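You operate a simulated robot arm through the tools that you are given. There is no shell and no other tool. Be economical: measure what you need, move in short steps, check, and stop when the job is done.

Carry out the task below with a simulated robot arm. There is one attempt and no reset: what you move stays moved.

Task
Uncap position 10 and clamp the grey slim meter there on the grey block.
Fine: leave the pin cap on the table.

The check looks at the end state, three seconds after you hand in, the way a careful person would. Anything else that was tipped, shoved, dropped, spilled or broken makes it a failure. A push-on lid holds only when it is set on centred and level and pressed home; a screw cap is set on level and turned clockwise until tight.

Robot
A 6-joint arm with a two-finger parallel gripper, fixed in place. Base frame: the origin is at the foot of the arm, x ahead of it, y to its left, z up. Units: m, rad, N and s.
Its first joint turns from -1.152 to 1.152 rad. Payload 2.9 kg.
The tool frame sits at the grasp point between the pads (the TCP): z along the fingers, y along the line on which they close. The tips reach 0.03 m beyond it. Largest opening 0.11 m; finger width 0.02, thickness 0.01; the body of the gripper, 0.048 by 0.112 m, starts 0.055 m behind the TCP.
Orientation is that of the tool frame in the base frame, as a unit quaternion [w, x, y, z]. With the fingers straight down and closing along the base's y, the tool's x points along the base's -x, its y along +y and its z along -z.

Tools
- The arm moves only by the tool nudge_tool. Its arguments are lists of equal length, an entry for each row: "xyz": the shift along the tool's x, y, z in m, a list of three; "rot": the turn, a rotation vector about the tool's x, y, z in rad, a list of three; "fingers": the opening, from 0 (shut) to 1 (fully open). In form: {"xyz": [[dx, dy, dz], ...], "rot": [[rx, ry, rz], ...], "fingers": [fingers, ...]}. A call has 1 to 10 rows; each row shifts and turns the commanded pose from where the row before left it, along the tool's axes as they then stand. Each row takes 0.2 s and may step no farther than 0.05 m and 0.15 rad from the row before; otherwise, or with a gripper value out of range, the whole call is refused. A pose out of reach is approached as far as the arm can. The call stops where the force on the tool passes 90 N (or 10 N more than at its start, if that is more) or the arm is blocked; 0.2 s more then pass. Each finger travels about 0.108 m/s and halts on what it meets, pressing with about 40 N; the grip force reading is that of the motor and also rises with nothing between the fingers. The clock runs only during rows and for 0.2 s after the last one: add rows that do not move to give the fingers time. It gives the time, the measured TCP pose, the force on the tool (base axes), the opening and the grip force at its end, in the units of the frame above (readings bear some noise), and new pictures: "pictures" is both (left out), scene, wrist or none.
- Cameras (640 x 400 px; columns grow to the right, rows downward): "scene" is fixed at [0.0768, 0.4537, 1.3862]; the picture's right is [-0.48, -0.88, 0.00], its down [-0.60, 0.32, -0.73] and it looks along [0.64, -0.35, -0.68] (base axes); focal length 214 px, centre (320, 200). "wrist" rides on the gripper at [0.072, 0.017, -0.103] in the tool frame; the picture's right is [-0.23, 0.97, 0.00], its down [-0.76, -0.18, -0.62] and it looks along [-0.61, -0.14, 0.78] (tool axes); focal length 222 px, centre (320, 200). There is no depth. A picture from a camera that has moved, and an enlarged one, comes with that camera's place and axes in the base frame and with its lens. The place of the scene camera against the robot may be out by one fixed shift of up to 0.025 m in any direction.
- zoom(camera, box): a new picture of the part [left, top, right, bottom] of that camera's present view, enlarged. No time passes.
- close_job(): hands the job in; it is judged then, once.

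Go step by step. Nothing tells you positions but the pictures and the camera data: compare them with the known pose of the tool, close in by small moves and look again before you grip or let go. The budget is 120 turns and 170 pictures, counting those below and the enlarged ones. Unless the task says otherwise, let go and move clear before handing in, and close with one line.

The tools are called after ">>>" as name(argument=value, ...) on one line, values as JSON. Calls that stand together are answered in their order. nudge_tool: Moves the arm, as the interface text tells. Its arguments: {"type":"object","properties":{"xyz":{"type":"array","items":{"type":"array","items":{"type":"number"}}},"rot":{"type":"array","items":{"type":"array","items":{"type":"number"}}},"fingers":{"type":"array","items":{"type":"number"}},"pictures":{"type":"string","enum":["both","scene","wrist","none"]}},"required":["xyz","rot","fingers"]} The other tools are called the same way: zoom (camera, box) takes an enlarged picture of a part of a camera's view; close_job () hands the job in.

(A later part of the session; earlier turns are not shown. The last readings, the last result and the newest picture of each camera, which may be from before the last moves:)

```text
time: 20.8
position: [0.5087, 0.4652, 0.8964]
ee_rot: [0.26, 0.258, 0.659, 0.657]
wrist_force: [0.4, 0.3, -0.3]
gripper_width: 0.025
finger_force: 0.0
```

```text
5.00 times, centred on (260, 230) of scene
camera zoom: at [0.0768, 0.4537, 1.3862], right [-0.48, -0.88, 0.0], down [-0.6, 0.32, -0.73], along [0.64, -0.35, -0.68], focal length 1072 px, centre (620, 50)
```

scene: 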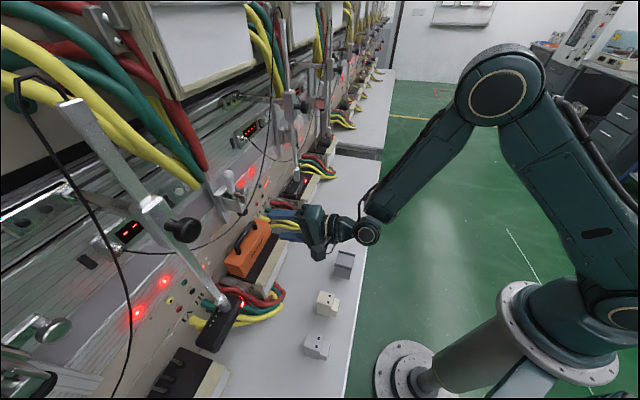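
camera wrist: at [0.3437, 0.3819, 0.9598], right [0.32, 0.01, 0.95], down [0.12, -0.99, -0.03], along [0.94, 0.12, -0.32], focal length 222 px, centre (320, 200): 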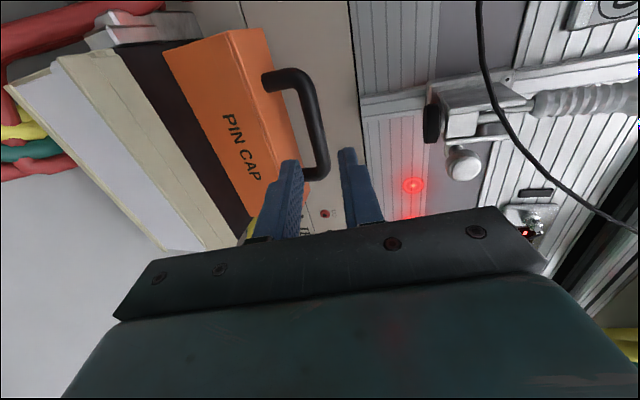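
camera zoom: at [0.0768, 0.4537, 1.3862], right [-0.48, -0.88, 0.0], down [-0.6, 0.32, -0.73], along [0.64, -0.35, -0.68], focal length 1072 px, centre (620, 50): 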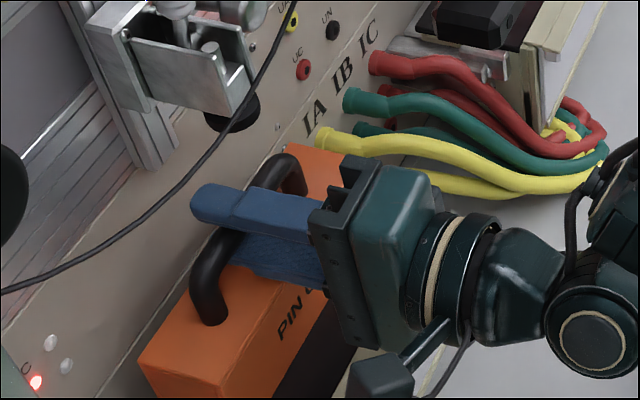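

The bar is well between the pads, so I close the gripper.

>>> nudge_tool(xyz=[[0, 0, 0], [0, 0, 0], [0, 0, 0]], rot=[[0, 0, 0], [0, 0, 0], [0, 0, 0]], fingers=[0.1, 0, 0], pictures="none")

>>> nudge_tool(xyz=[[0, 0.01, 0], [0, 0.01, 0], [0, 0, 0]], rot=[[0, 0, 0], [0, 0, 0], [0, 0, 0]], fingers=[0, 0, 0], pictures="wrist")

>>> zoom(camera="scene", box=[210, 190, 310, 270])

```text
time: 21.6
position: [0.5079, 0.4639, 0.8961]
ee_rot: [0.258, 0.258, 0.659, 0.658]
wrist_force: [-0.3, -0.6, -0.1]
gripper_width: 0.0135
finger_force: 39.2
```

```text
time: 22.4
position: [0.5079, 0.4656, 0.9174]
ee_rot: [0.259, 0.259, 0.658, 0.658]
wrist_force: [0.8, -0.6, -0.1]
gripper_width: 0.0135
finger_force: 39.6
camera wrist: at [0.3845, 0.4399, 0.9342], right [0.17, -0.15, 0.97], down [0.13, -0.98, -0.18], along [0.98, 0.16, -0.14], focal length 222 px, centre (320, 200)
```

wrist: 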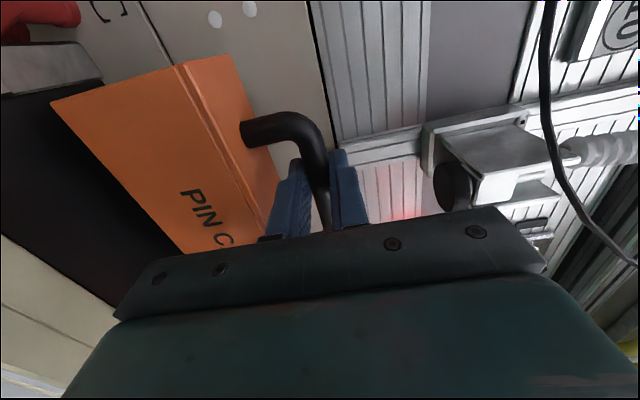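

```text
5.00 times, centred on (260, 230) of scene
camera zoom: at [0.0768, 0.4537, 1.3862], right [-0.48, -0.88, 0.0], down [-0.6, 0.32, -0.73], along [0.64, -0.35, -0.68], focal length 1072 px, centre (620, 50)
```

zoom: 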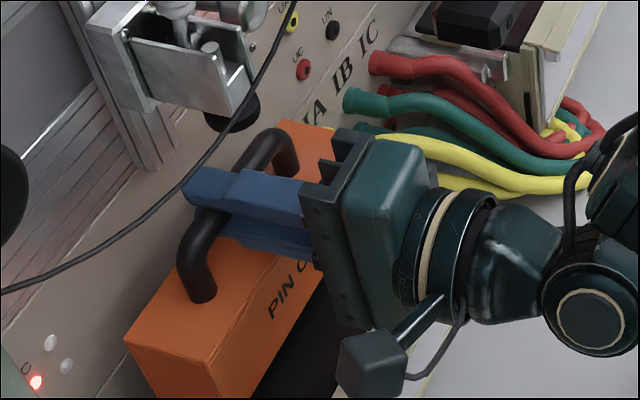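

The cap is lifting level with the gripper. I'll continue up while watching the gap to the clamp foot.

>>> nudge_tool(xyz=[[0, 0.01, 0], [0, 0.01, 0], [0, 0, 0]], rot=[[0, 0, 0], [0, 0, 0], [0, 0, 0]], fingers=[0, 0, 0], pictures="wrist")

>>> zoom(camera="scene", box=[200, 190, 300, 270])

```text
time: 23.2
position: [0.5095, 0.4658, 0.9386]
ee_rot: [0.259, 0.259, 0.659, 0.657]
wrist_force: [-0.5, -0.2, -1.0]
gripper_width: 0.0138
finger_force: 39.6
camera wrist: at [0.3859, 0.4406, 0.9548], right [0.17, -0.15, 0.97], down [0.13, -0.98, -0.18], along [0.98, 0.16, -0.14], focal length 222 px, centre (320, 200)
```

wrist: 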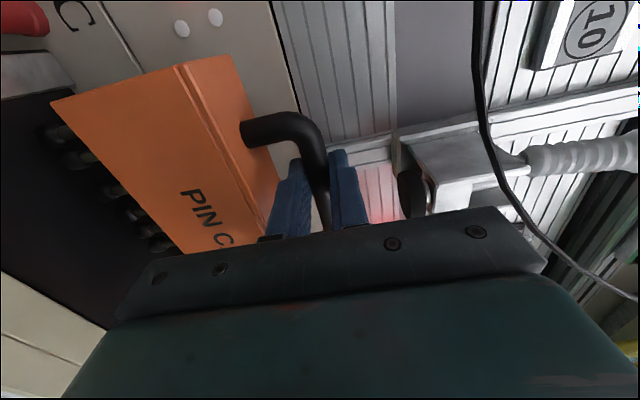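

```text
5.00 times, centred on (250, 230) of scene
camera zoom: at [0.0768, 0.4537, 1.3862], right [-0.48, -0.88, 0.0], down [-0.6, 0.32, -0.73], along [0.64, -0.35, -0.68], focal length 1072 px, centre (670, 50)
```

zoom: 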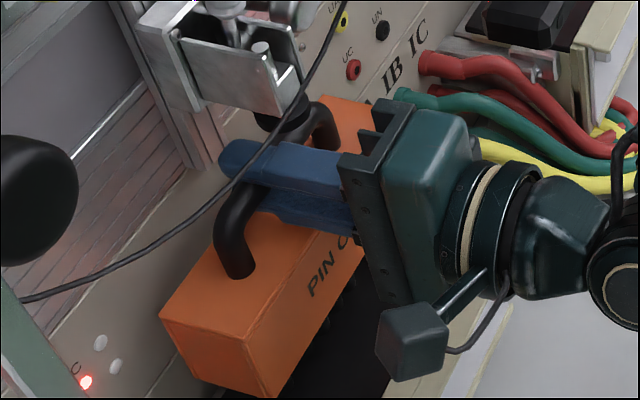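

Pins are visible beneath the cap. I need about 1 cm more to clear them.

>>> nudge_tool(xyz=[[0, 0.006, 0], [0, 0.006, 0], [0, 0, 0]], rot=[[0, 0, 0], [0, 0, 0], [0, 0, 0]], fingers=[0, 0, 0], pictures="none")

>>> zoom(camera="wrist", box=[0, 50, 320, 250])

>>> zoom(camera="scene", box=[220, 200, 300, 280])

```text
time: 24.0
position: [0.5084, 0.4661, 0.9505]
ee_rot: [0.259, 0.258, 0.659, 0.658]
wrist_force: [0.4, 0.5, -0.9]
gripper_width: 0.0138
finger_force: 40.1
```

```text
2.00 times, centred on (160, 150) of wrist
camera zoom: at [0.3866, 0.4406, 0.9672], right [0.17, -0.15, 0.97], down [0.13, -0.98, -0.18], along [0.98, 0.16, -0.14], focal length 444 px, centre (640, 300)
```

zoom: 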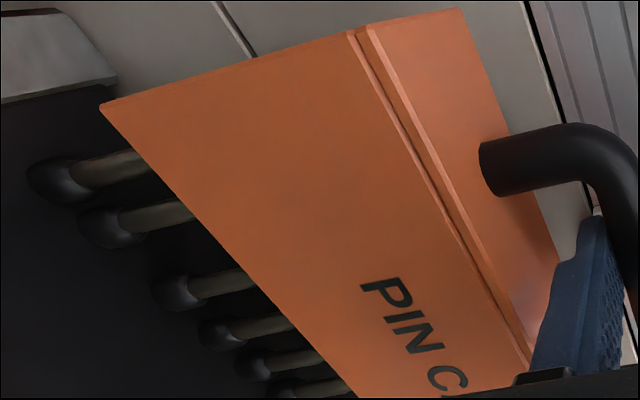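

```text
5.00 times, centred on (260, 240) of scene
camera zoom: at [0.0768, 0.4537, 1.3862], right [-0.48, -0.88, 0.0], down [-0.6, 0.32, -0.73], along [0.64, -0.35, -0.68], focal length 1072 px, centre (620, 0)
```

zoom: 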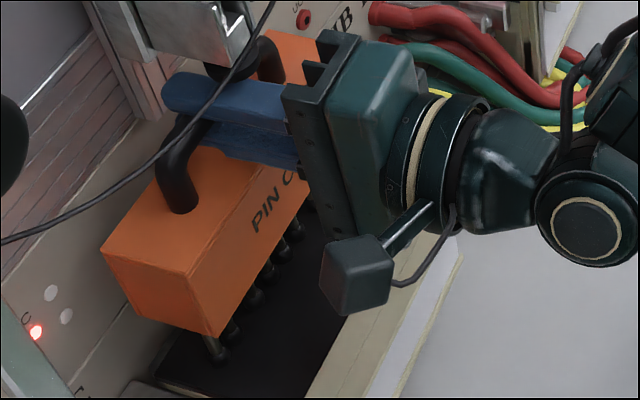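

I'll check how near the upper finger is to the clamp foot before lifting more.

>>> zoom(camera="wrist", box=[260, 90, 480, 230])

>>> zoom(camera="scene", box=[225, 190, 289, 230])

```text
2.86 times, centred on (370, 160) of wrist
camera zoom: at [0.3866, 0.4406, 0.9672], right [0.17, -0.15, 0.97], down [0.13, -0.98, -0.18], along [0.98, 0.16, -0.14], focal length 635 px, centre (177, 314)
```

zoom: 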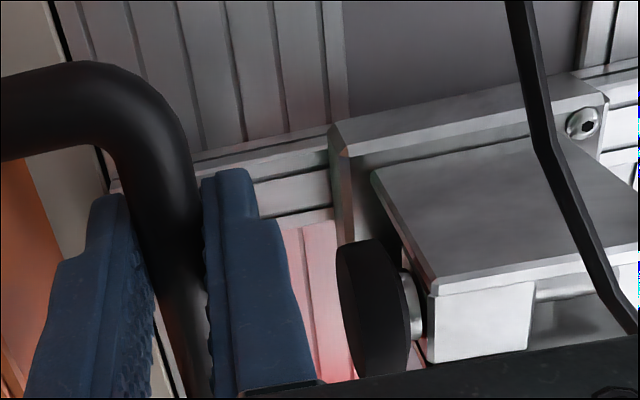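

```text
10.00 times, centred on (257, 210) of scene
camera zoom: at [0.0768, 0.4537, 1.3862], right [-0.48, -0.88, 0.0], down [-0.6, 0.32, -0.73], along [0.64, -0.35, -0.68], focal length 2145 px, centre (950, 100)
```

zoom: 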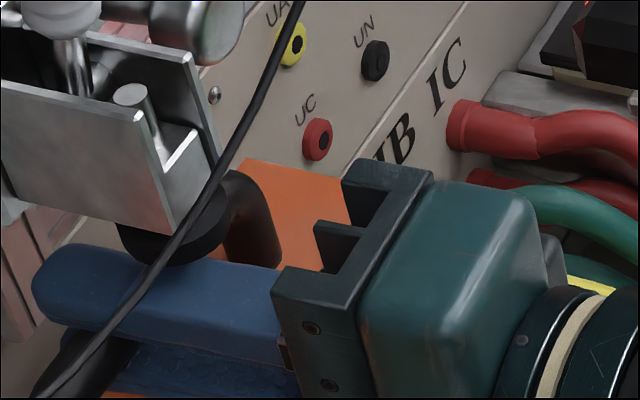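

About 1 cm remains to the foot, and the pins are at most about 53 mm tall since they fit inside the cap. I'll lift 5 mm more, then slide out towards the operator in small steps while watching force.

>>> nudge_tool(xyz=[[0, 0.005, 0], [0, 0, 0], [0, 0, -0.006], [0, 0, 0]], rot=[[0, 0, 0], [0, 0, 0], [0, 0, 0], [0, 0, 0]], fingers=[0, 0, 0, 0], pictures="wrist")

>>> zoom(camera="scene", box=[220, 200, 300, 280])

```text
time: 25.0
position: [0.5052, 0.4606, 0.9545]
ee_rot: [0.259, 0.258, 0.66, 0.657]
wrist_force: [0.7, 0.7, -0.9]
gripper_width: 0.0138
finger_force: 39.8
camera wrist: at [0.3818, 0.4355, 0.9716], right [0.17, -0.15, 0.97], down [0.13, -0.98, -0.18], along [0.98, 0.16, -0.14], focal length 222 px, centre (320, 200)
```

wrist: 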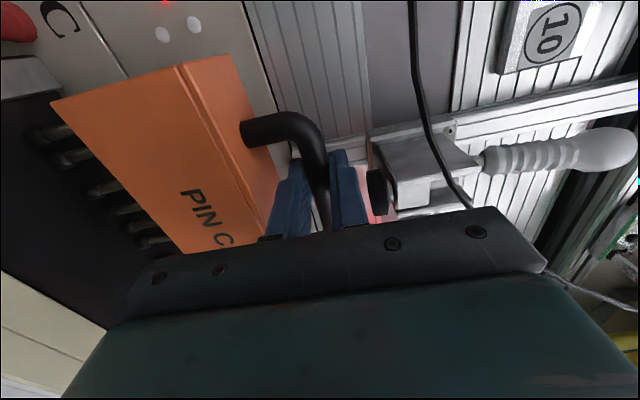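

```text
5.00 times, centred on (260, 240) of scene
camera zoom: at [0.0768, 0.4537, 1.3862], right [-0.48, -0.88, 0.0], down [-0.6, 0.32, -0.73], along [0.64, -0.35, -0.68], focal length 1072 px, centre (620, 0)
```

zoom: 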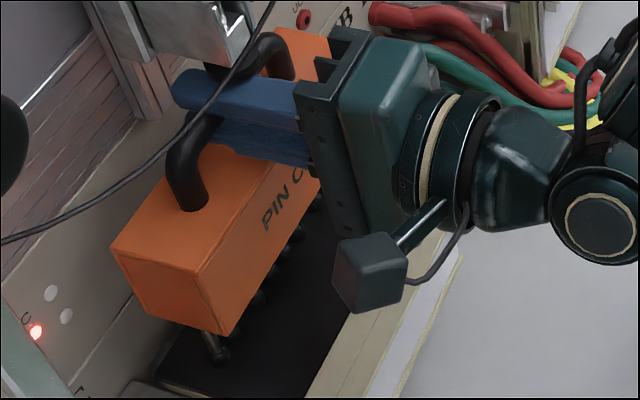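

No resistance. I keep pulling out.

>>> nudge_tool(xyz=[[0, 0, -0.01], [0, 0, -0.01], [0, 0, -0.01], [0, 0, 0]], rot=[[0, 0, 0], [0, 0, 0], [0, 0, 0], [0, 0, 0]], fingers=[0, 0, 0, 0], pictures="none")

>>> zoom(camera="scene", box=[220, 200, 300, 280])

>>> zoom(camera="wrist", box=[0, 0, 400, 250])

```text
time: 26.0
position: [0.4838, 0.4377, 0.954]
ee_rot: [0.259, 0.258, 0.659, 0.658]
wrist_force: [0.4, 0.4, 0.2]
gripper_width: 0.0136
finger_force: 40.1
```

```text
5.00 times, centred on (260, 240) of scene
camera zoom: at [0.0768, 0.4537, 1.3862], right [-0.48, -0.88, 0.0], down [-0.6, 0.32, -0.73], along [0.64, -0.35, -0.68], focal length 1072 px, centre (620, 0)
```

zoom: 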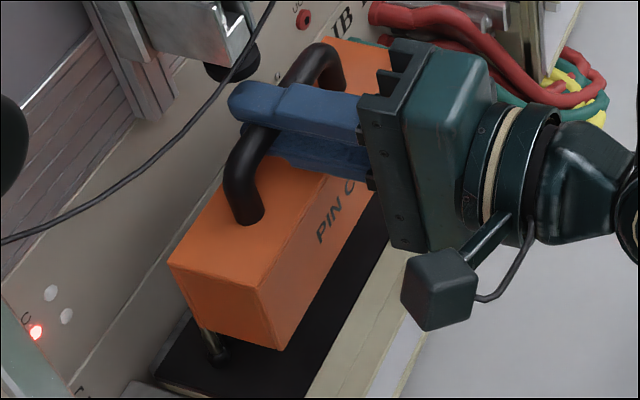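

```text
1.60 times, centred on (200, 125) of wrist
camera zoom: at [0.3605, 0.4124, 0.9709], right [0.17, -0.15, 0.97], down [0.13, -0.98, -0.18], along [0.98, 0.16, -0.14], focal length 355 px, centre (512, 320)
```

zoom: 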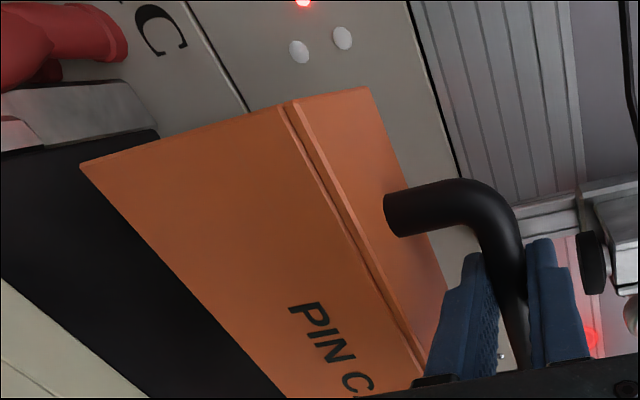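

The cap is clear of the pins. I'll set it down on the free table area beyond the block on the +u side, near (0.53, 0.11), by pulling back and then moving sideways.

>>> nudge_tool(xyz=[[0, 0, -0.045], [0, 0, -0.045], [-0.03, 0, -0.035], [-0.035, 0, -0.03], [-0.045, 0, -0.01], [-0.045, 0, -0.01], [-0.045, 0, 0], [-0.04, 0, 0], [0, 0, 0]], rot=[[0, 0, 0], [0, 0, 0], [0, 0, 0], [0, 0, 0], [0, 0, 0], [0, 0, 0], [0, 0, 0], [0, 0, 0], [0, 0, 0]], fingers=[0, 0, 0, 0, 0, 0, 0, 0, 0])

```text
time: 27.2
position: [0.4714, 0.3028, 0.9839]
ee_rot: [0.232, 0.234, 0.67, 0.665]
wrist_force: [-8.3, 6.5, 0.5]
gripper_width: 0.0135
finger_force: 39.2
out of reach, approached as far as the arm can: row 2, 3, 4
stopped in row 6: the force on the tool passed its limit (the readings are from after the stop); the commanded pose is now the measured one
camera wrist: at [0.3511, 0.2672, 1.0013], right [0.18, -0.14, 0.97], down [0.21, -0.96, -0.18], along [0.96, 0.23, -0.15], focal length 222 px, centre (320, 200)
```

scene: 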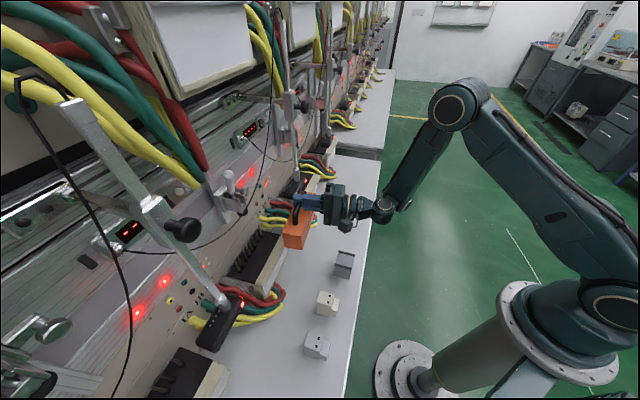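
wrist: 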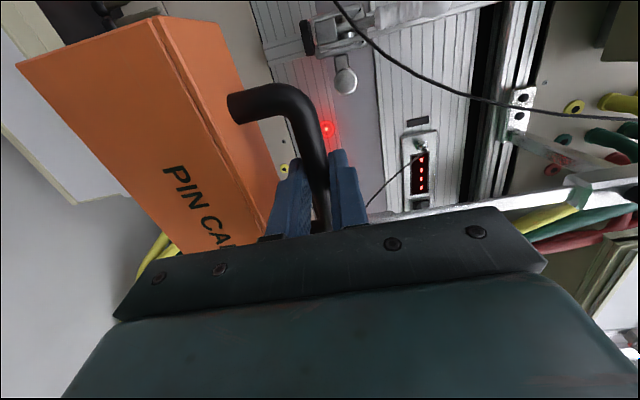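

The motion stopped on a force towards -u, and the arm also could not pull back as far as asked. I'll look closely for contact.

>>> zoom(camera="scene", box=[250, 150, 410, 270])

>>> zoom(camera="scene", box=[270, 160, 350, 210])

```text
3.33 times, centred on (330, 210) of scene
camera zoom: at [0.0766, 0.4538, 1.3861], right [-0.48, -0.88, 0.0], down [-0.6, 0.32, -0.73], along [0.64, -0.35, -0.68], focal length 715 px, centre (287, 167)
```

zoom: 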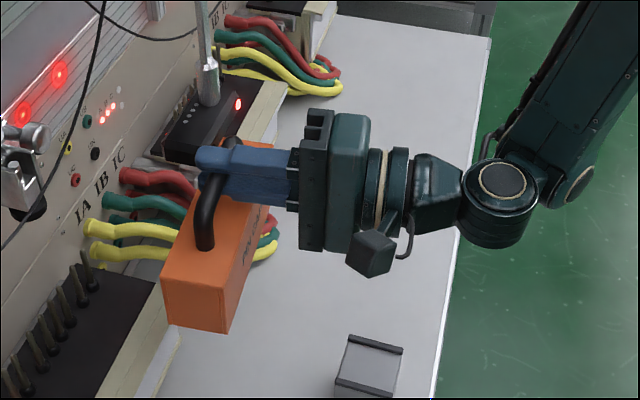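

```text
8.00 times, centred on (310, 185) of scene
camera zoom: at [0.0766, 0.4538, 1.3861], right [-0.48, -0.88, 0.0], down [-0.6, 0.32, -0.73], along [0.64, -0.35, -0.68], focal length 1716 px, centre (400, 320)
```

zoom: 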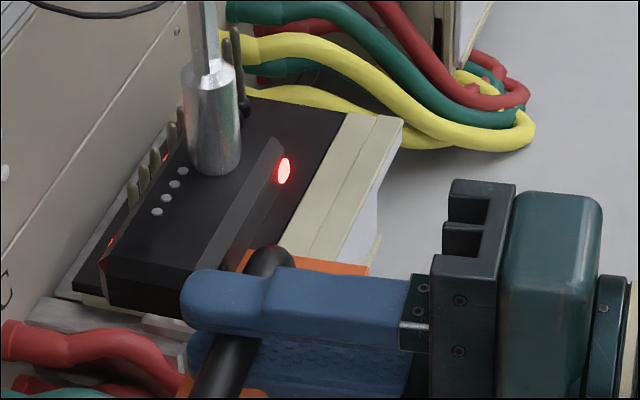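

The neighbouring meter hasn't moved (its red light is at the same pixel). I'll back off slightly towards -u and read the force again.

>>> nudge_tool(xyz=[[0.012, 0, 0], [0, 0, 0], [0, 0, 0]], rot=[[0, 0, 0], [0, 0, 0], [0, 0, 0]], fingers=[0, 0, 0], pictures="none")

>>> zoom(camera="scene", box=[270, 160, 350, 240])

```text
time: 28.0
position: [0.4659, 0.3102, 0.9847]
ee_rot: [0.233, 0.237, 0.67, 0.663]
wrist_force: [0.7, 0.1, 0.4]
gripper_width: 0.0134
finger_force: 39.7
```

```text
5.00 times, centred on (310, 200) of scene
camera zoom: at [0.0768, 0.4537, 1.3862], right [-0.48, -0.88, 0.0], down [-0.6, 0.32, -0.73], along [0.64, -0.35, -0.68], focal length 1072 px, centre (370, 200)
```

zoom: 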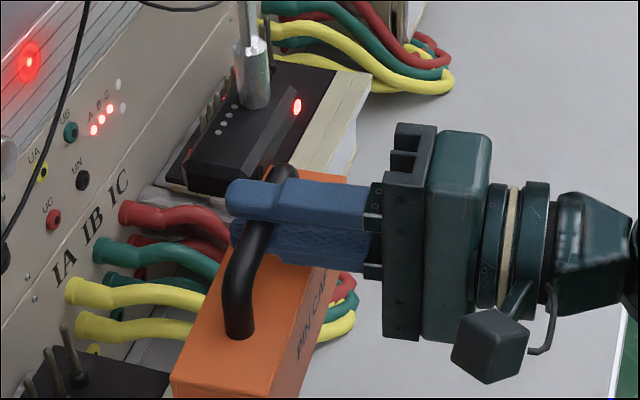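

The force is gone. I'll retry towards +u in gentle 1 cm steps to see whether there was a real contact.

>>> nudge_tool(xyz=[[-0.01, 0, 0], [-0.01, 0, 0], [-0.01, 0, 0], [0, 0, 0]], rot=[[0, 0, 0], [0, 0, 0], [0, 0, 0], [0, 0, 0]], fingers=[0, 0, 0, 0], pictures="none")

>>> zoom(camera="scene", box=[270, 160, 350, 240])

```text
time: 29.0
position: [0.474, 0.3027, 0.9827]
ee_rot: [0.212, 0.223, 0.677, 0.668]
wrist_force: [-70.7, 36.5, 0.8]
gripper_width: 0.0136
finger_force: 39.9
```

```text
5.00 times, centred on (310, 200) of scene
camera zoom: at [0.0747, 0.4547, 1.386], right [-0.48, -0.88, 0.0], down [-0.6, 0.32, -0.73], along [0.64, -0.35, -0.68], focal length 1072 px, centre (370, 200)
```

zoom: 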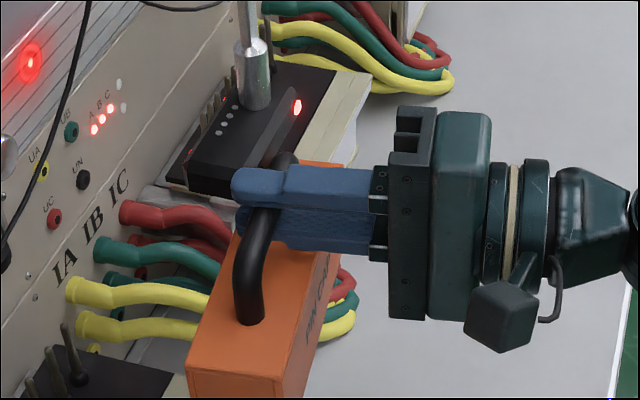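

There is a real contact near the far end of the cap when moving +u at this yaw. I'll back away and swing the tool clockwise so the cap's far end points away from the neighbouring station.

>>> nudge_tool(xyz=[[0.015, 0, 0], [0.01, 0, 0], [0, 0, 0], [0, 0, 0], [0, 0, 0], [0, 0, 0]], rot=[[0, 0, 0], [0, 0, 0], [0, -0.1, 0], [0, -0.1, 0], [0, -0.1, 0], [0, 0, 0]], fingers=[0, 0, 0, 0, 0, 0])

>>> zoom(camera="scene", box=[250, 150, 410, 250])

```text
time: 30.4
position: [0.4675, 0.3077, 0.9833]
ee_rot: [0.327, 0.329, 0.629, 0.624]
wrist_force: [-12.6, 25.4, 2.2]
gripper_width: 0.0135
finger_force: 40.2
camera wrist: at [0.3406, 0.3102, 1.001], right [0.14, -0.18, 0.97], down [-0.08, -0.98, -0.17], along [0.99, -0.05, -0.15], focal length 222 px, centre (320, 200)
```

scene: 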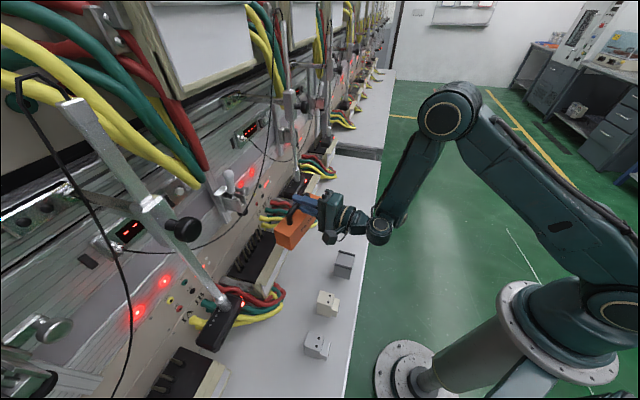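
wrist: 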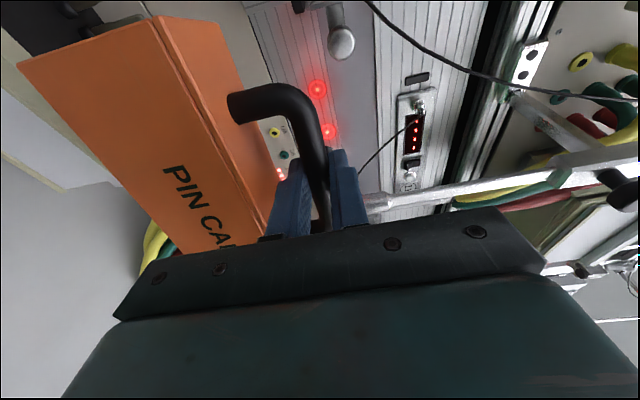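

```text
4.00 times, centred on (330, 200) of scene
camera zoom: at [0.0763, 0.4543, 1.386], right [-0.48, -0.88, 0.0], down [-0.6, 0.32, -0.73], along [0.64, -0.35, -0.68], focal length 858 px, centre (280, 200)
```

zoom: 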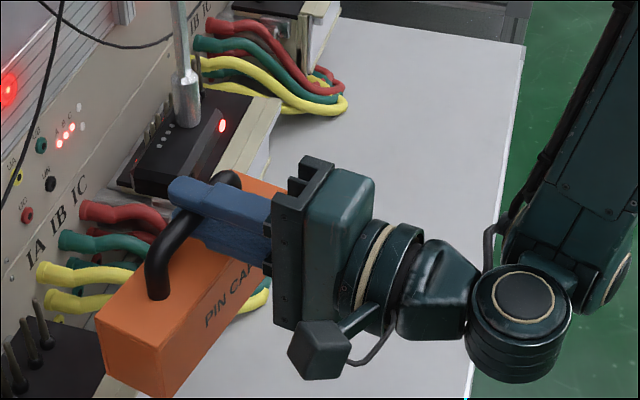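

The force persists along tool x with no visible obstacle at the cap. I'll back off, go 7 cm higher, and test again, to distinguish an obstacle from an arm limit.

>>> nudge_tool(xyz=[[0.02, 0, 0], [0.01, 0, 0], [0, 0.035, 0], [0, 0.035, 0], [0, 0, 0], [-0.01, 0, 0], [-0.01, 0, 0], [-0.01, 0, 0], [0, 0, 0]], rot=[[0, 0, 0], [0, 0, 0], [0, 0, 0], [0, 0, 0], [0, 0, 0], [0, 0, 0], [0, 0, 0], [0, 0, 0], [0, 0, 0]], fingers=[0, 0, 0, 0, 0, 0, 0, 0, 0], pictures="none")

>>> zoom(camera="scene", box=[250, 120, 410, 240])

```text
time: 32.4
position: [0.4445, 0.2828, 1.0303]
ee_rot: [0.331, 0.334, 0.627, 0.621]
wrist_force: [0.3, -0.4, -0.6]
gripper_width: 0.0137
finger_force: 39.4
out of reach, approached as far as the arm can: row 3, 4
```

```text
3.33 times, centred on (330, 180) of scene
camera zoom: at [0.0768, 0.4537, 1.3862], right [-0.48, -0.88, 0.0], down [-0.6, 0.32, -0.73], along [0.64, -0.35, -0.68], focal length 715 px, centre (287, 267)
```

zoom: 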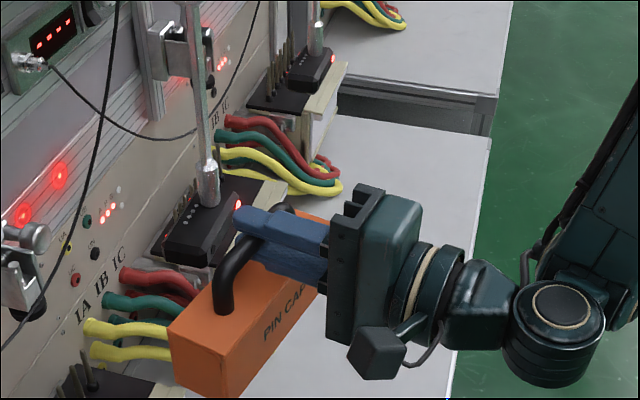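

It moves freely here. I continue sideways at this height.

>>> nudge_tool(xyz=[[-0.02, 0, 0], [-0.02, 0, 0], [-0.02, 0, 0], [-0.02, 0, 0], [-0.02, 0, 0], [-0.02, 0, 0], [-0.02, 0, 0], [0, 0, 0]], rot=[[0, 0, 0], [0, 0, 0], [0, 0, 0], [0, 0, 0], [0, 0, 0], [0, 0, 0], [0, 0, 0], [0, 0, 0]], fingers=[0, 0, 0, 0, 0, 0, 0, 0], pictures="scene")

```text
time: 34.2
position: [0.5215, 0.167, 1.0319]
ee_rot: [0.33, 0.333, 0.626, 0.622]
wrist_force: [0.7, -0.6, -0.6]
gripper_width: 0.0137
finger_force: 39.6
```

scene: 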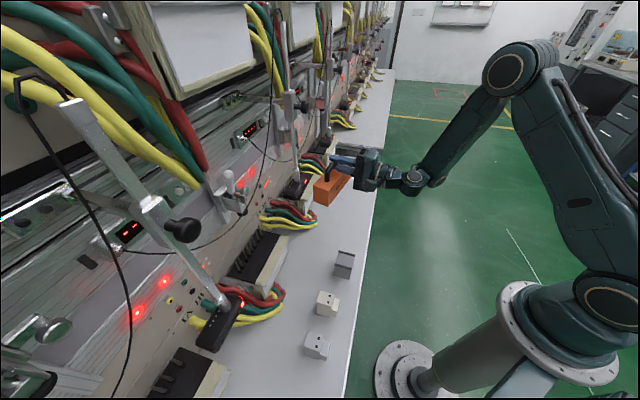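

The area is clear. I move a little further along and descend to about 7 cm above the expected set-down height.

>>> nudge_tool(xyz=[[-0.03, 0, 0], [0, -0.03, 0], [0, -0.03, 0], [0, -0.03, 0], [0, -0.03, 0], [0, -0.03, 0], [0, -0.03, 0], [0, 0, 0]], rot=[[0, 0, 0], [0, 0, 0], [0, 0, 0], [0, 0, 0], [0, 0, 0], [0, 0, 0], [0, 0, 0], [0, 0, 0]], fingers=[0, 0, 0, 0, 0, 0, 0, 0])

>>> zoom(camera="scene", box=[270, 170, 430, 290])

```text
time: 36.0
position: [0.5787, 0.1503, 0.8644]
ee_rot: [0.33, 0.333, 0.628, 0.621]
wrist_force: [0.8, 1.0, -0.9]
gripper_width: 0.0139
finger_force: 40.2
out of reach, approached as far as the arm can: row 3, 4, 5, 6, 7
camera wrist: at [0.4534, 0.1527, 0.8835], right [0.14, -0.18, 0.97], down [-0.09, -0.98, -0.17], along [0.99, -0.07, -0.15], focal length 222 px, centre (320, 200)
```

scene: 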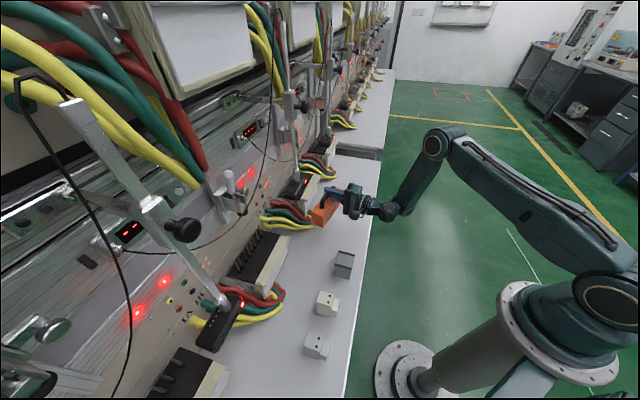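
wrist: 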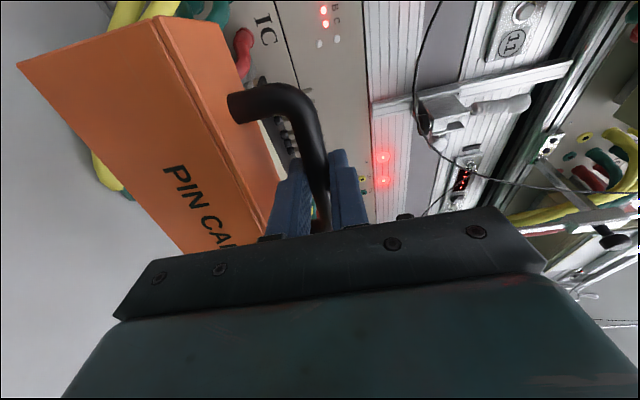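

```text
3.33 times, centred on (350, 230) of scene
camera zoom: at [0.0768, 0.4537, 1.3862], right [-0.48, -0.88, 0.0], down [-0.6, 0.32, -0.73], along [0.64, -0.35, -0.68], focal length 715 px, centre (220, 100)
```

zoom: 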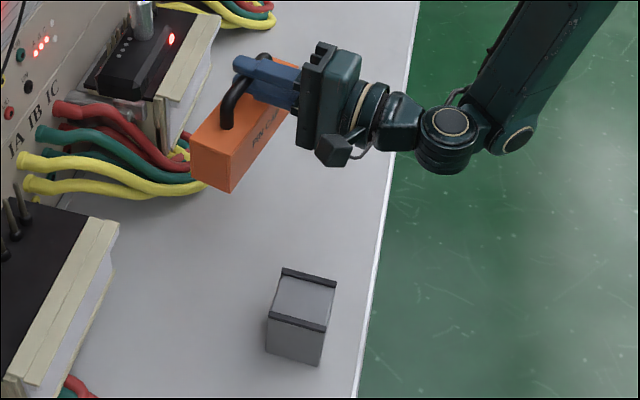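

The arm can't stay level this close in at low height, so I'll go further along the table, where there is more room, to about (0.63, -0.01).

>>> nudge_tool(xyz=[[-0.026, 0, -0.008], [-0.026, 0, -0.008], [-0.026, 0, -0.008], [-0.026, 0, -0.008], [-0.026, 0, -0.008], [-0.026, 0, -0.008], [0, 0, 0]], rot=[[0, 0, 0], [0, 0, 0], [0, 0, 0], [0, 0, 0], [0, 0, 0], [0, 0, 0], [0, 0, 0]], fingers=[0, 0, 0, 0, 0, 0, 0], pictures="scene")

>>> zoom(camera="scene", box=[270, 130, 430, 250])

```text
time: 37.6
position: [0.6273, -0.0099, 0.8627]
ee_rot: [0.33, 0.333, 0.626, 0.623]
wrist_force: [0.0, 0.6, -0.1]
gripper_width: 0.0135
finger_force: 39.8
```

scene: 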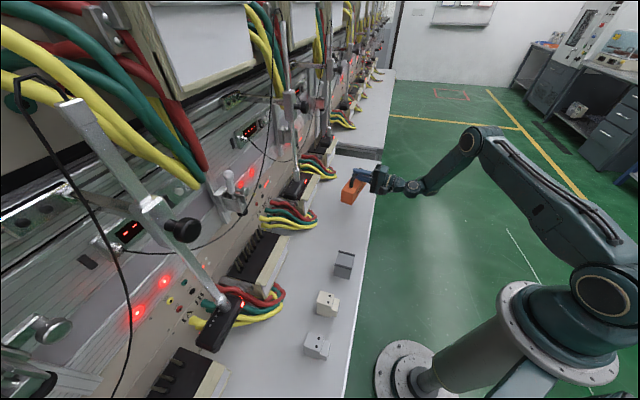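

```text
3.33 times, centred on (350, 190) of scene
camera zoom: at [0.0768, 0.4537, 1.3862], right [-0.48, -0.88, 0.0], down [-0.6, 0.32, -0.73], along [0.64, -0.35, -0.68], focal length 715 px, centre (220, 233)
```

zoom: 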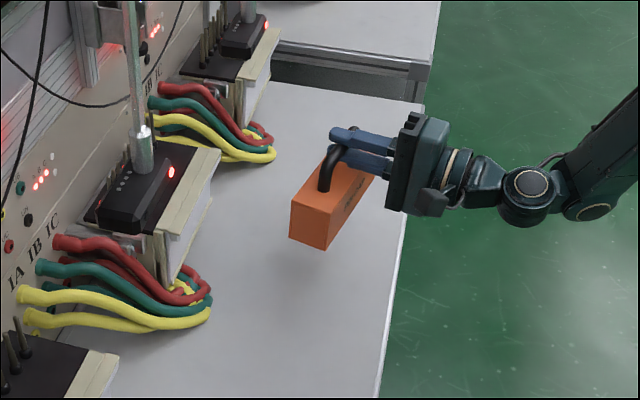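

There is plenty of space here. Now I descend in small steps.

>>> nudge_tool(xyz=[[0, -0.015, 0.01], [0, -0.015, 0.005], [0, -0.015, 0], [0, -0.01, 0], [0, 0, 0]], rot=[[0, 0, 0], [0, 0, 0], [0, 0, 0], [0, 0, 0], [0, 0, 0]], fingers=[0, 0, 0, 0, 0], pictures="none")

>>> zoom(camera="scene", box=[310, 160, 390, 220])

```text
time: 38.8
position: [0.6398, 0.0023, 0.8086]
ee_rot: [0.331, 0.333, 0.627, 0.622]
wrist_force: [-0.3, 0.4, -0.7]
gripper_width: 0.0135
finger_force: 40.2
```

```text
6.67 times, centred on (350, 190) of scene
camera zoom: at [0.0768, 0.4537, 1.3862], right [-0.48, -0.88, 0.0], down [-0.6, 0.32, -0.73], along [0.64, -0.35, -0.68], focal length 1430 px, centre (120, 267)
```

zoom: 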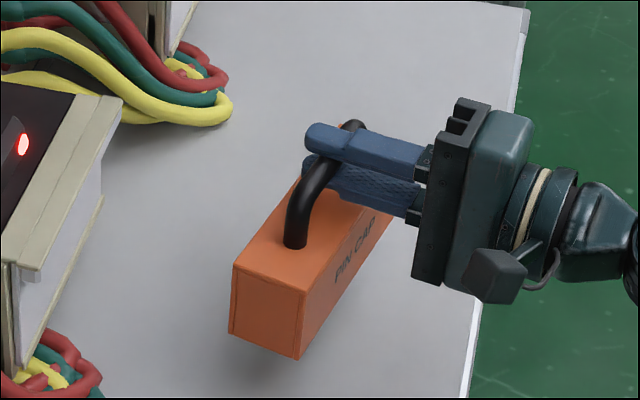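

About 2 cm remain. I'll go on in small steps until the table is felt.

>>> nudge_tool(xyz=[[0, -0.004, 0], [0, -0.004, 0], [0, -0.004, 0], [0, 0, 0]], rot=[[0, 0, 0], [0, 0, 0], [0, 0, 0], [0, 0, 0]], fingers=[0, 0, 0, 0], pictures="none")

>>> zoom(camera="scene", box=[310, 160, 390, 220])

```text
time: 39.8
position: [0.6386, 0.0001, 0.7979]
ee_rot: [0.331, 0.334, 0.626, 0.622]
wrist_force: [-0.4, 0.3, -0.3]
gripper_width: 0.0137
finger_force: 39.9
```

```text
6.67 times, centred on (350, 190) of scene
camera zoom: at [0.0768, 0.4537, 1.3862], right [-0.48, -0.88, 0.0], down [-0.6, 0.32, -0.73], along [0.64, -0.35, -0.68], focal length 1430 px, centre (120, 267)
```

zoom: 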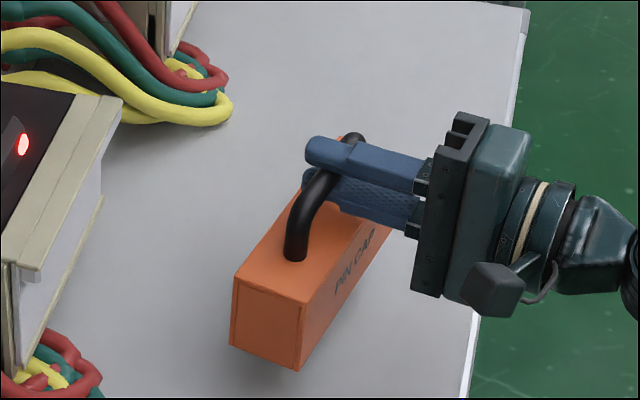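

>>> nudge_tool(xyz=[[0, -0.003, 0], [0, -0.003, 0], [0, -0.003, 0], [0, 0, 0]], rot=[[0, 0, 0], [0, 0, 0], [0, 0, 0], [0, 0, 0]], fingers=[0, 0, 0, 0], pictures="none")

>>> zoom(camera="scene", box=[310, 160, 390, 220])

```text
time: 40.8
position: [0.6393, 0.0006, 0.7871]
ee_rot: [0.331, 0.333, 0.626, 0.622]
wrist_force: [-0.6, -0.4, -1.2]
gripper_width: 0.0137
finger_force: 40.1
```

```text
6.67 times, centred on (350, 190) of scene
camera zoom: at [0.0768, 0.4537, 1.3862], right [-0.48, -0.88, 0.0], down [-0.6, 0.32, -0.73], along [0.64, -0.35, -0.68], focal length 1430 px, centre (120, 267)
```

zoom: 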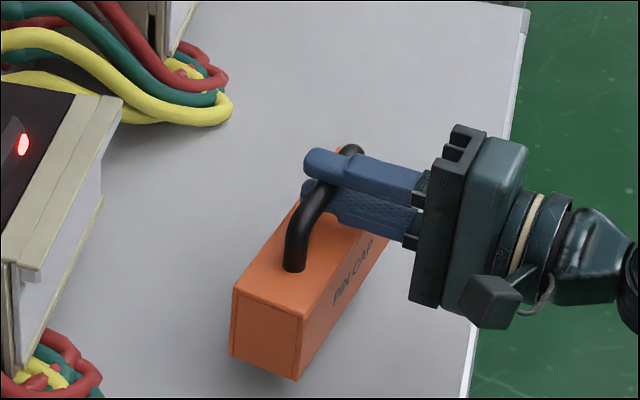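

It is almost down. A few more millimetres.

>>> nudge_tool(xyz=[[0, -0.003, 0], [0, -0.003, 0], [0, -0.002, 0], [0, 0, 0]], rot=[[0, 0, 0], [0, 0, 0], [0, 0, 0], [0, 0, 0]], fingers=[0, 0, 0, 0], pictures="none")

>>> nudge_tool(xyz=[[0, -0.002, 0], [0, -0.002, 0], [0, -0.002, 0], [0, 0, 0]], rot=[[0, 0, 0], [0, 0, 0], [0, 0, 0], [0, 0, 0]], fingers=[0, 0, 0, 0], pictures="none")

>>> zoom(camera="scene", box=[310, 160, 390, 220])

```text
time: 41.8
position: [0.6375, 0.0012, 0.7799]
ee_rot: [0.33, 0.333, 0.627, 0.622]
wrist_force: [0.4, -0.8, -1.2]
gripper_width: 0.0135
finger_force: 40.0
```

```text
time: 42.8
position: [0.6393, -0.0008, 0.7738]
ee_rot: [0.331, 0.333, 0.627, 0.622]
wrist_force: [-0.9, -0.3, -0.8]
gripper_width: 0.0134
finger_force: 39.4
```

```text
6.67 times, centred on (350, 190) of scene
camera zoom: at [0.0768, 0.4537, 1.3862], right [-0.48, -0.88, 0.0], down [-0.6, 0.32, -0.73], along [0.64, -0.35, -0.68], focal length 1430 px, centre (120, 267)
```

zoom: 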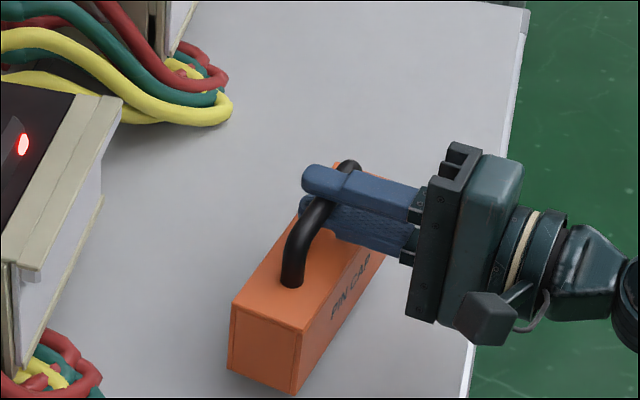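

>>> nudge_tool(xyz=[[0, -0.003, 0], [0, -0.002, 0], [0, -0.002, 0], [0, 0, 0]], rot=[[0, 0, 0], [0, 0, 0], [0, 0, 0], [0, 0, 0]], fingers=[0, 0, 0, 0], pictures="none")

>>> nudge_tool(xyz=[[0, -0.002, 0], [0, -0.002, 0], [0, -0.002, 0], [0, 0, 0]], rot=[[0, 0, 0], [0, 0, 0], [0, 0, 0], [0, 0, 0]], fingers=[0, 0, 0, 0], pictures="none")

>>> zoom(camera="scene", box=[310, 160, 390, 220])

```text
time: 43.8
position: [0.6393, 0.0013, 0.7673]
ee_rot: [0.33, 0.334, 0.627, 0.622]
wrist_force: [0.2, 0.0, -1.1]
gripper_width: 0.0137
finger_force: 40.1
```

```text
time: 44.8
position: [0.6384, 0.0008, 0.7598]
ee_rot: [0.331, 0.333, 0.627, 0.622]
wrist_force: [0.0, -0.6, -1.2]
gripper_width: 0.0135
finger_force: 40.5
```

```text
6.67 times, centred on (350, 190) of scene
camera zoom: at [0.0768, 0.4537, 1.3862], right [-0.48, -0.88, 0.0], down [-0.6, 0.32, -0.73], along [0.64, -0.35, -0.68], focal length 1430 px, centre (120, 267)
```

zoom: 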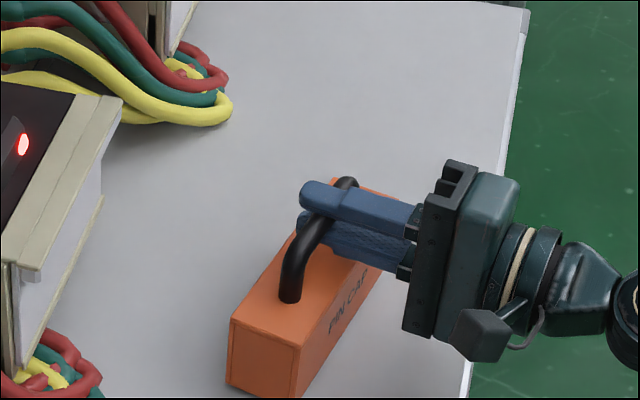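

Still no contact, so I continue.

>>> nudge_tool(xyz=[[0, -0.003, 0], [0, -0.003, 0], [0, -0.002, 0], [0, 0, 0]], rot=[[0, 0, 0], [0, 0, 0], [0, 0, 0], [0, 0, 0]], fingers=[0, 0, 0, 0], pictures="none")

>>> nudge_tool(xyz=[[0, -0.002, 0], [0, -0.002, 0], [0, -0.002, 0], [0, 0, 0]], rot=[[0, 0, 0], [0, 0, 0], [0, 0, 0], [0, 0, 0]], fingers=[0, 0, 0, 0])

>>> zoom(camera="scene", box=[310, 170, 390, 230])

```text
time: 45.8
position: [0.64, 0.0006, 0.7547]
ee_rot: [0.331, 0.332, 0.626, 0.623]
wrist_force: [-0.3, 2.8, 11.7]
gripper_width: 0.0135
finger_force: 40.0
```

```text
time: 46.8
position: [0.6406, 0.0013, 0.7537]
ee_rot: [0.333, 0.329, 0.622, 0.628]
wrist_force: [-5.7, -1.0, 41.5]
gripper_width: 0.0135
finger_force: 39.7
camera wrist: at [0.5139, 0.0027, 0.7705], right [0.12, -0.19, 0.97], down [-0.09, -0.98, -0.18], along [0.99, -0.06, -0.13], focal length 222 px, centre (320, 200)
```

scene: 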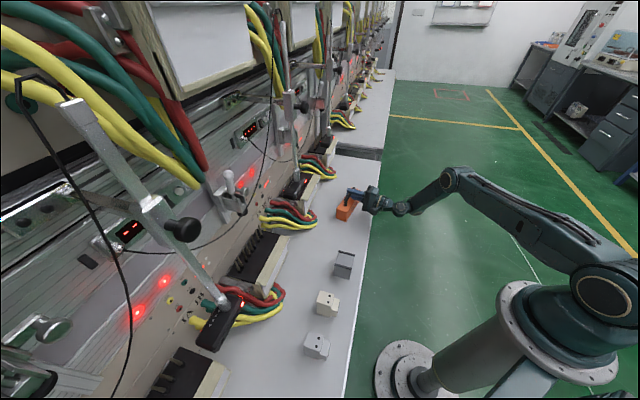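
wrist: 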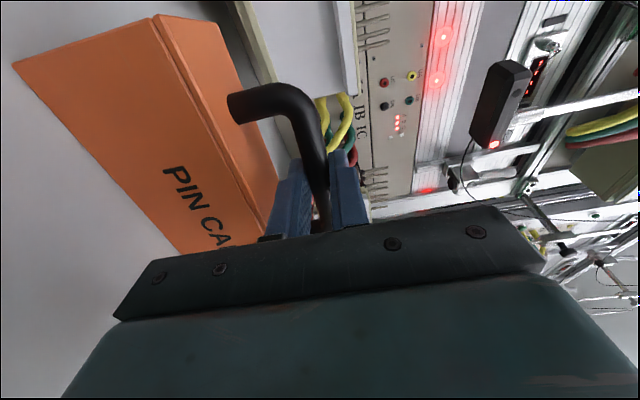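

```text
6.67 times, centred on (350, 200) of scene
camera zoom: at [0.0758, 0.4536, 1.3862], right [-0.48, -0.88, 0.0], down [-0.6, 0.32, -0.73], along [0.64, -0.35, -0.68], focal length 1430 px, centre (120, 200)
```

zoom: 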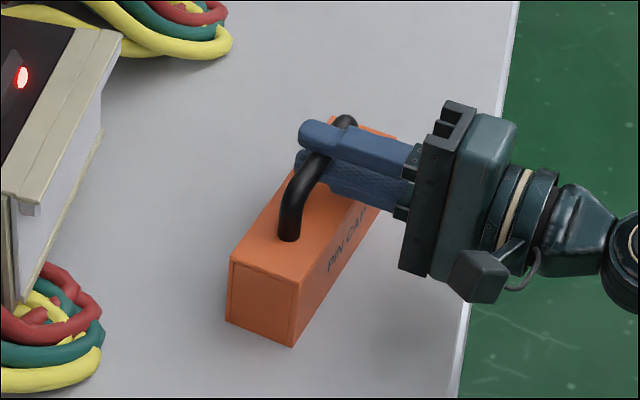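

The table is felt at TCP z≈0.755. I release the pressure, open slightly and withdraw straight back.

>>> nudge_tool(xyz=[[0, 0.004, 0], [0, 0, 0], [0, 0, 0], [0, 0, 0]], rot=[[0, 0, 0], [0, 0, 0], [0, 0, 0], [0, 0, 0]], fingers=[0, 0.1, 0.22, 0.22], pictures="none")

>>> zoom(camera="wrist", box=[160, 40, 480, 240])

```text
time: 47.8
position: [0.6381, 0.0021, 0.7505]
ee_rot: [0.33, 0.333, 0.626, 0.623]
wrist_force: [-2.2, 0.3, 12.9]
gripper_width: 0.0239
finger_force: 8.0
```

```text
2.00 times, centred on (320, 140) of wrist
camera zoom: at [0.5122, 0.0041, 0.7682], right [0.13, -0.19, 0.97], down [-0.09, -0.98, -0.17], along [0.99, -0.06, -0.15], focal length 444 px, centre (320, 320)
```

zoom: 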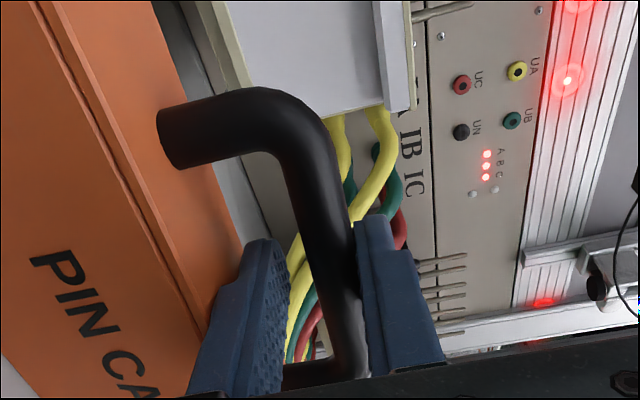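

I centre the opening around the bar by going up 6 mm, then withdraw.

>>> nudge_tool(xyz=[[0, 0.003, 0], [0, 0.003, 0], [0, 0, 0]], rot=[[0, 0, 0], [0, 0, 0], [0, 0, 0]], fingers=[0.22, 0.22, 0.22], pictures="none")

>>> zoom(camera="wrist", box=[160, 40, 480, 240])

```text
time: 48.6
position: [0.6378, 0.0008, 0.7552]
ee_rot: [0.33, 0.333, 0.627, 0.622]
wrist_force: [0.9, 0.0, -0.3]
gripper_width: 0.0239
finger_force: 0.1
```

```text
2.00 times, centred on (320, 140) of wrist
camera zoom: at [0.5119, 0.0036, 0.7742], right [0.13, -0.18, 0.97], down [-0.09, -0.98, -0.17], along [0.99, -0.07, -0.15], focal length 444 px, centre (320, 320)
```

zoom: 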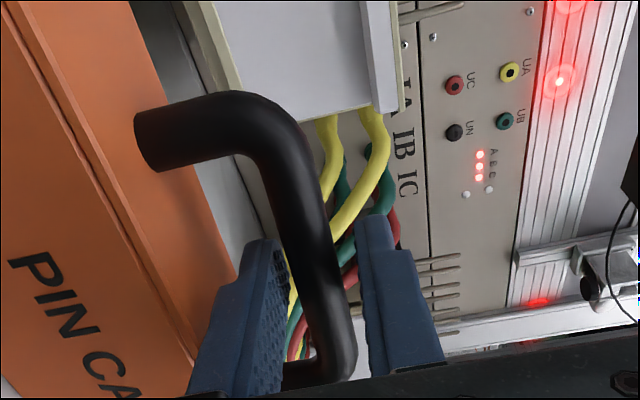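

>>> nudge_tool(xyz=[[0, 0, -0.012], [0, 0, -0.012], [0, 0, -0.012], [0, 0, 0]], rot=[[0, 0, 0], [0, 0, 0], [0, 0, 0], [0, 0, 0]], fingers=[0.22, 0.22, 0.22, 0.22], pictures="none")

>>> zoom(camera="scene", box=[310, 170, 390, 230])

```text
time: 49.6
position: [0.6091, -0.02, 0.7573]
ee_rot: [0.331, 0.333, 0.627, 0.622]
wrist_force: [0.1, 0.6, 0.7]
gripper_width: 0.0242
finger_force: 0.1
```

```text
6.67 times, centred on (350, 200) of scene
camera zoom: at [0.0768, 0.4537, 1.3862], right [-0.48, -0.88, 0.0], down [-0.6, 0.32, -0.73], along [0.64, -0.35, -0.68], focal length 1430 px, centre (120, 200)
```

zoom: 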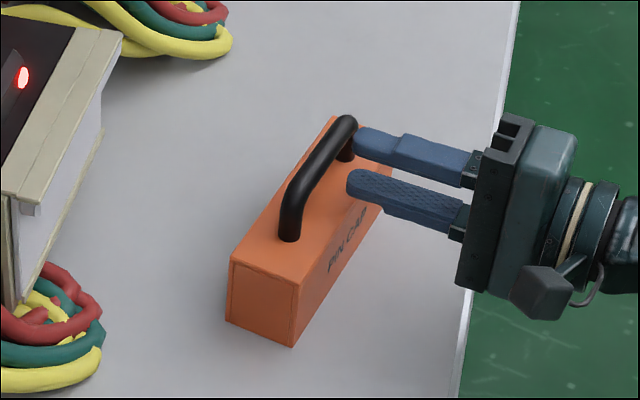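

The cap is standing stably on the table. I retreat, raise, turn the tool to point down and go and look at the uncapped pins.

>>> nudge_tool(xyz=[[0, 0, -0.03], [0, 0.05, 0], [0, 0.05, 0], [0, 0.05, 0], [0.03, 0.04, 0], [0.05, 0, 0], [0.05, 0, 0], [0.05, 0, 0], [0, 0, 0]], rot=[[0, 0, 0], [0, 0, 0], [0, 0, 0], [0.15, 0, 0], [0.15, 0, 0], [0.15, 0, 0], [0.15, 0, 0], [0.15, 0, 0], [0, 0, 0]], fingers=[0.22, 0.22, 0.5, 0.8, 0.8, 0.8, 0.8, 0.8, 0.8])

```text
time: 51.6
position: [0.4916, 0.1171, 0.9481]
ee_rot: [0.186, 0.431, 0.811, 0.349]
wrist_force: [0.2, 0.6, -0.4]
gripper_width: 0.0878
finger_force: 0.0
out of reach, approached as far as the arm can: row 2
camera wrist: at [0.3982, 0.1423, 1.032], right [0.68, 0.19, 0.71], down [-0.05, -0.95, 0.3], along [0.73, -0.24, -0.64], focal length 222 px, centre (320, 200)
```

scene: 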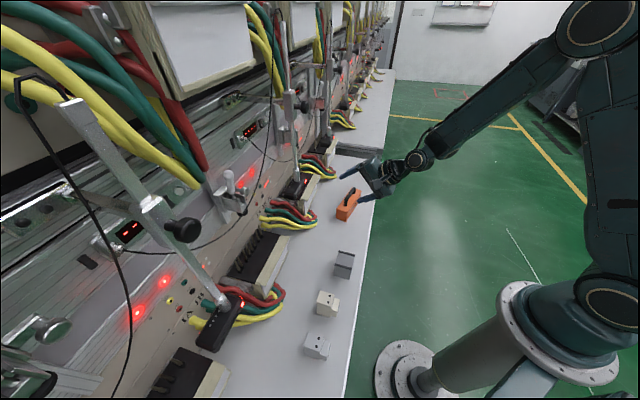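
wrist: 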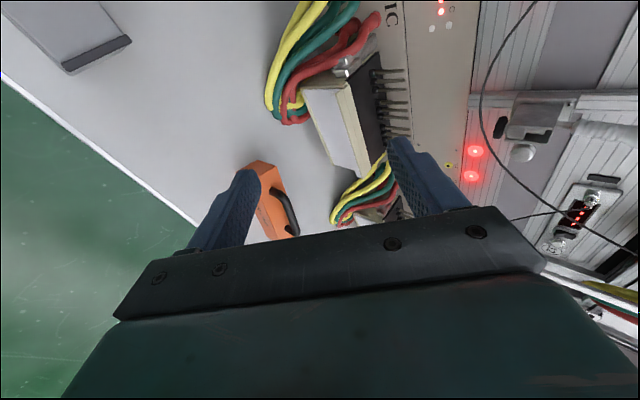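

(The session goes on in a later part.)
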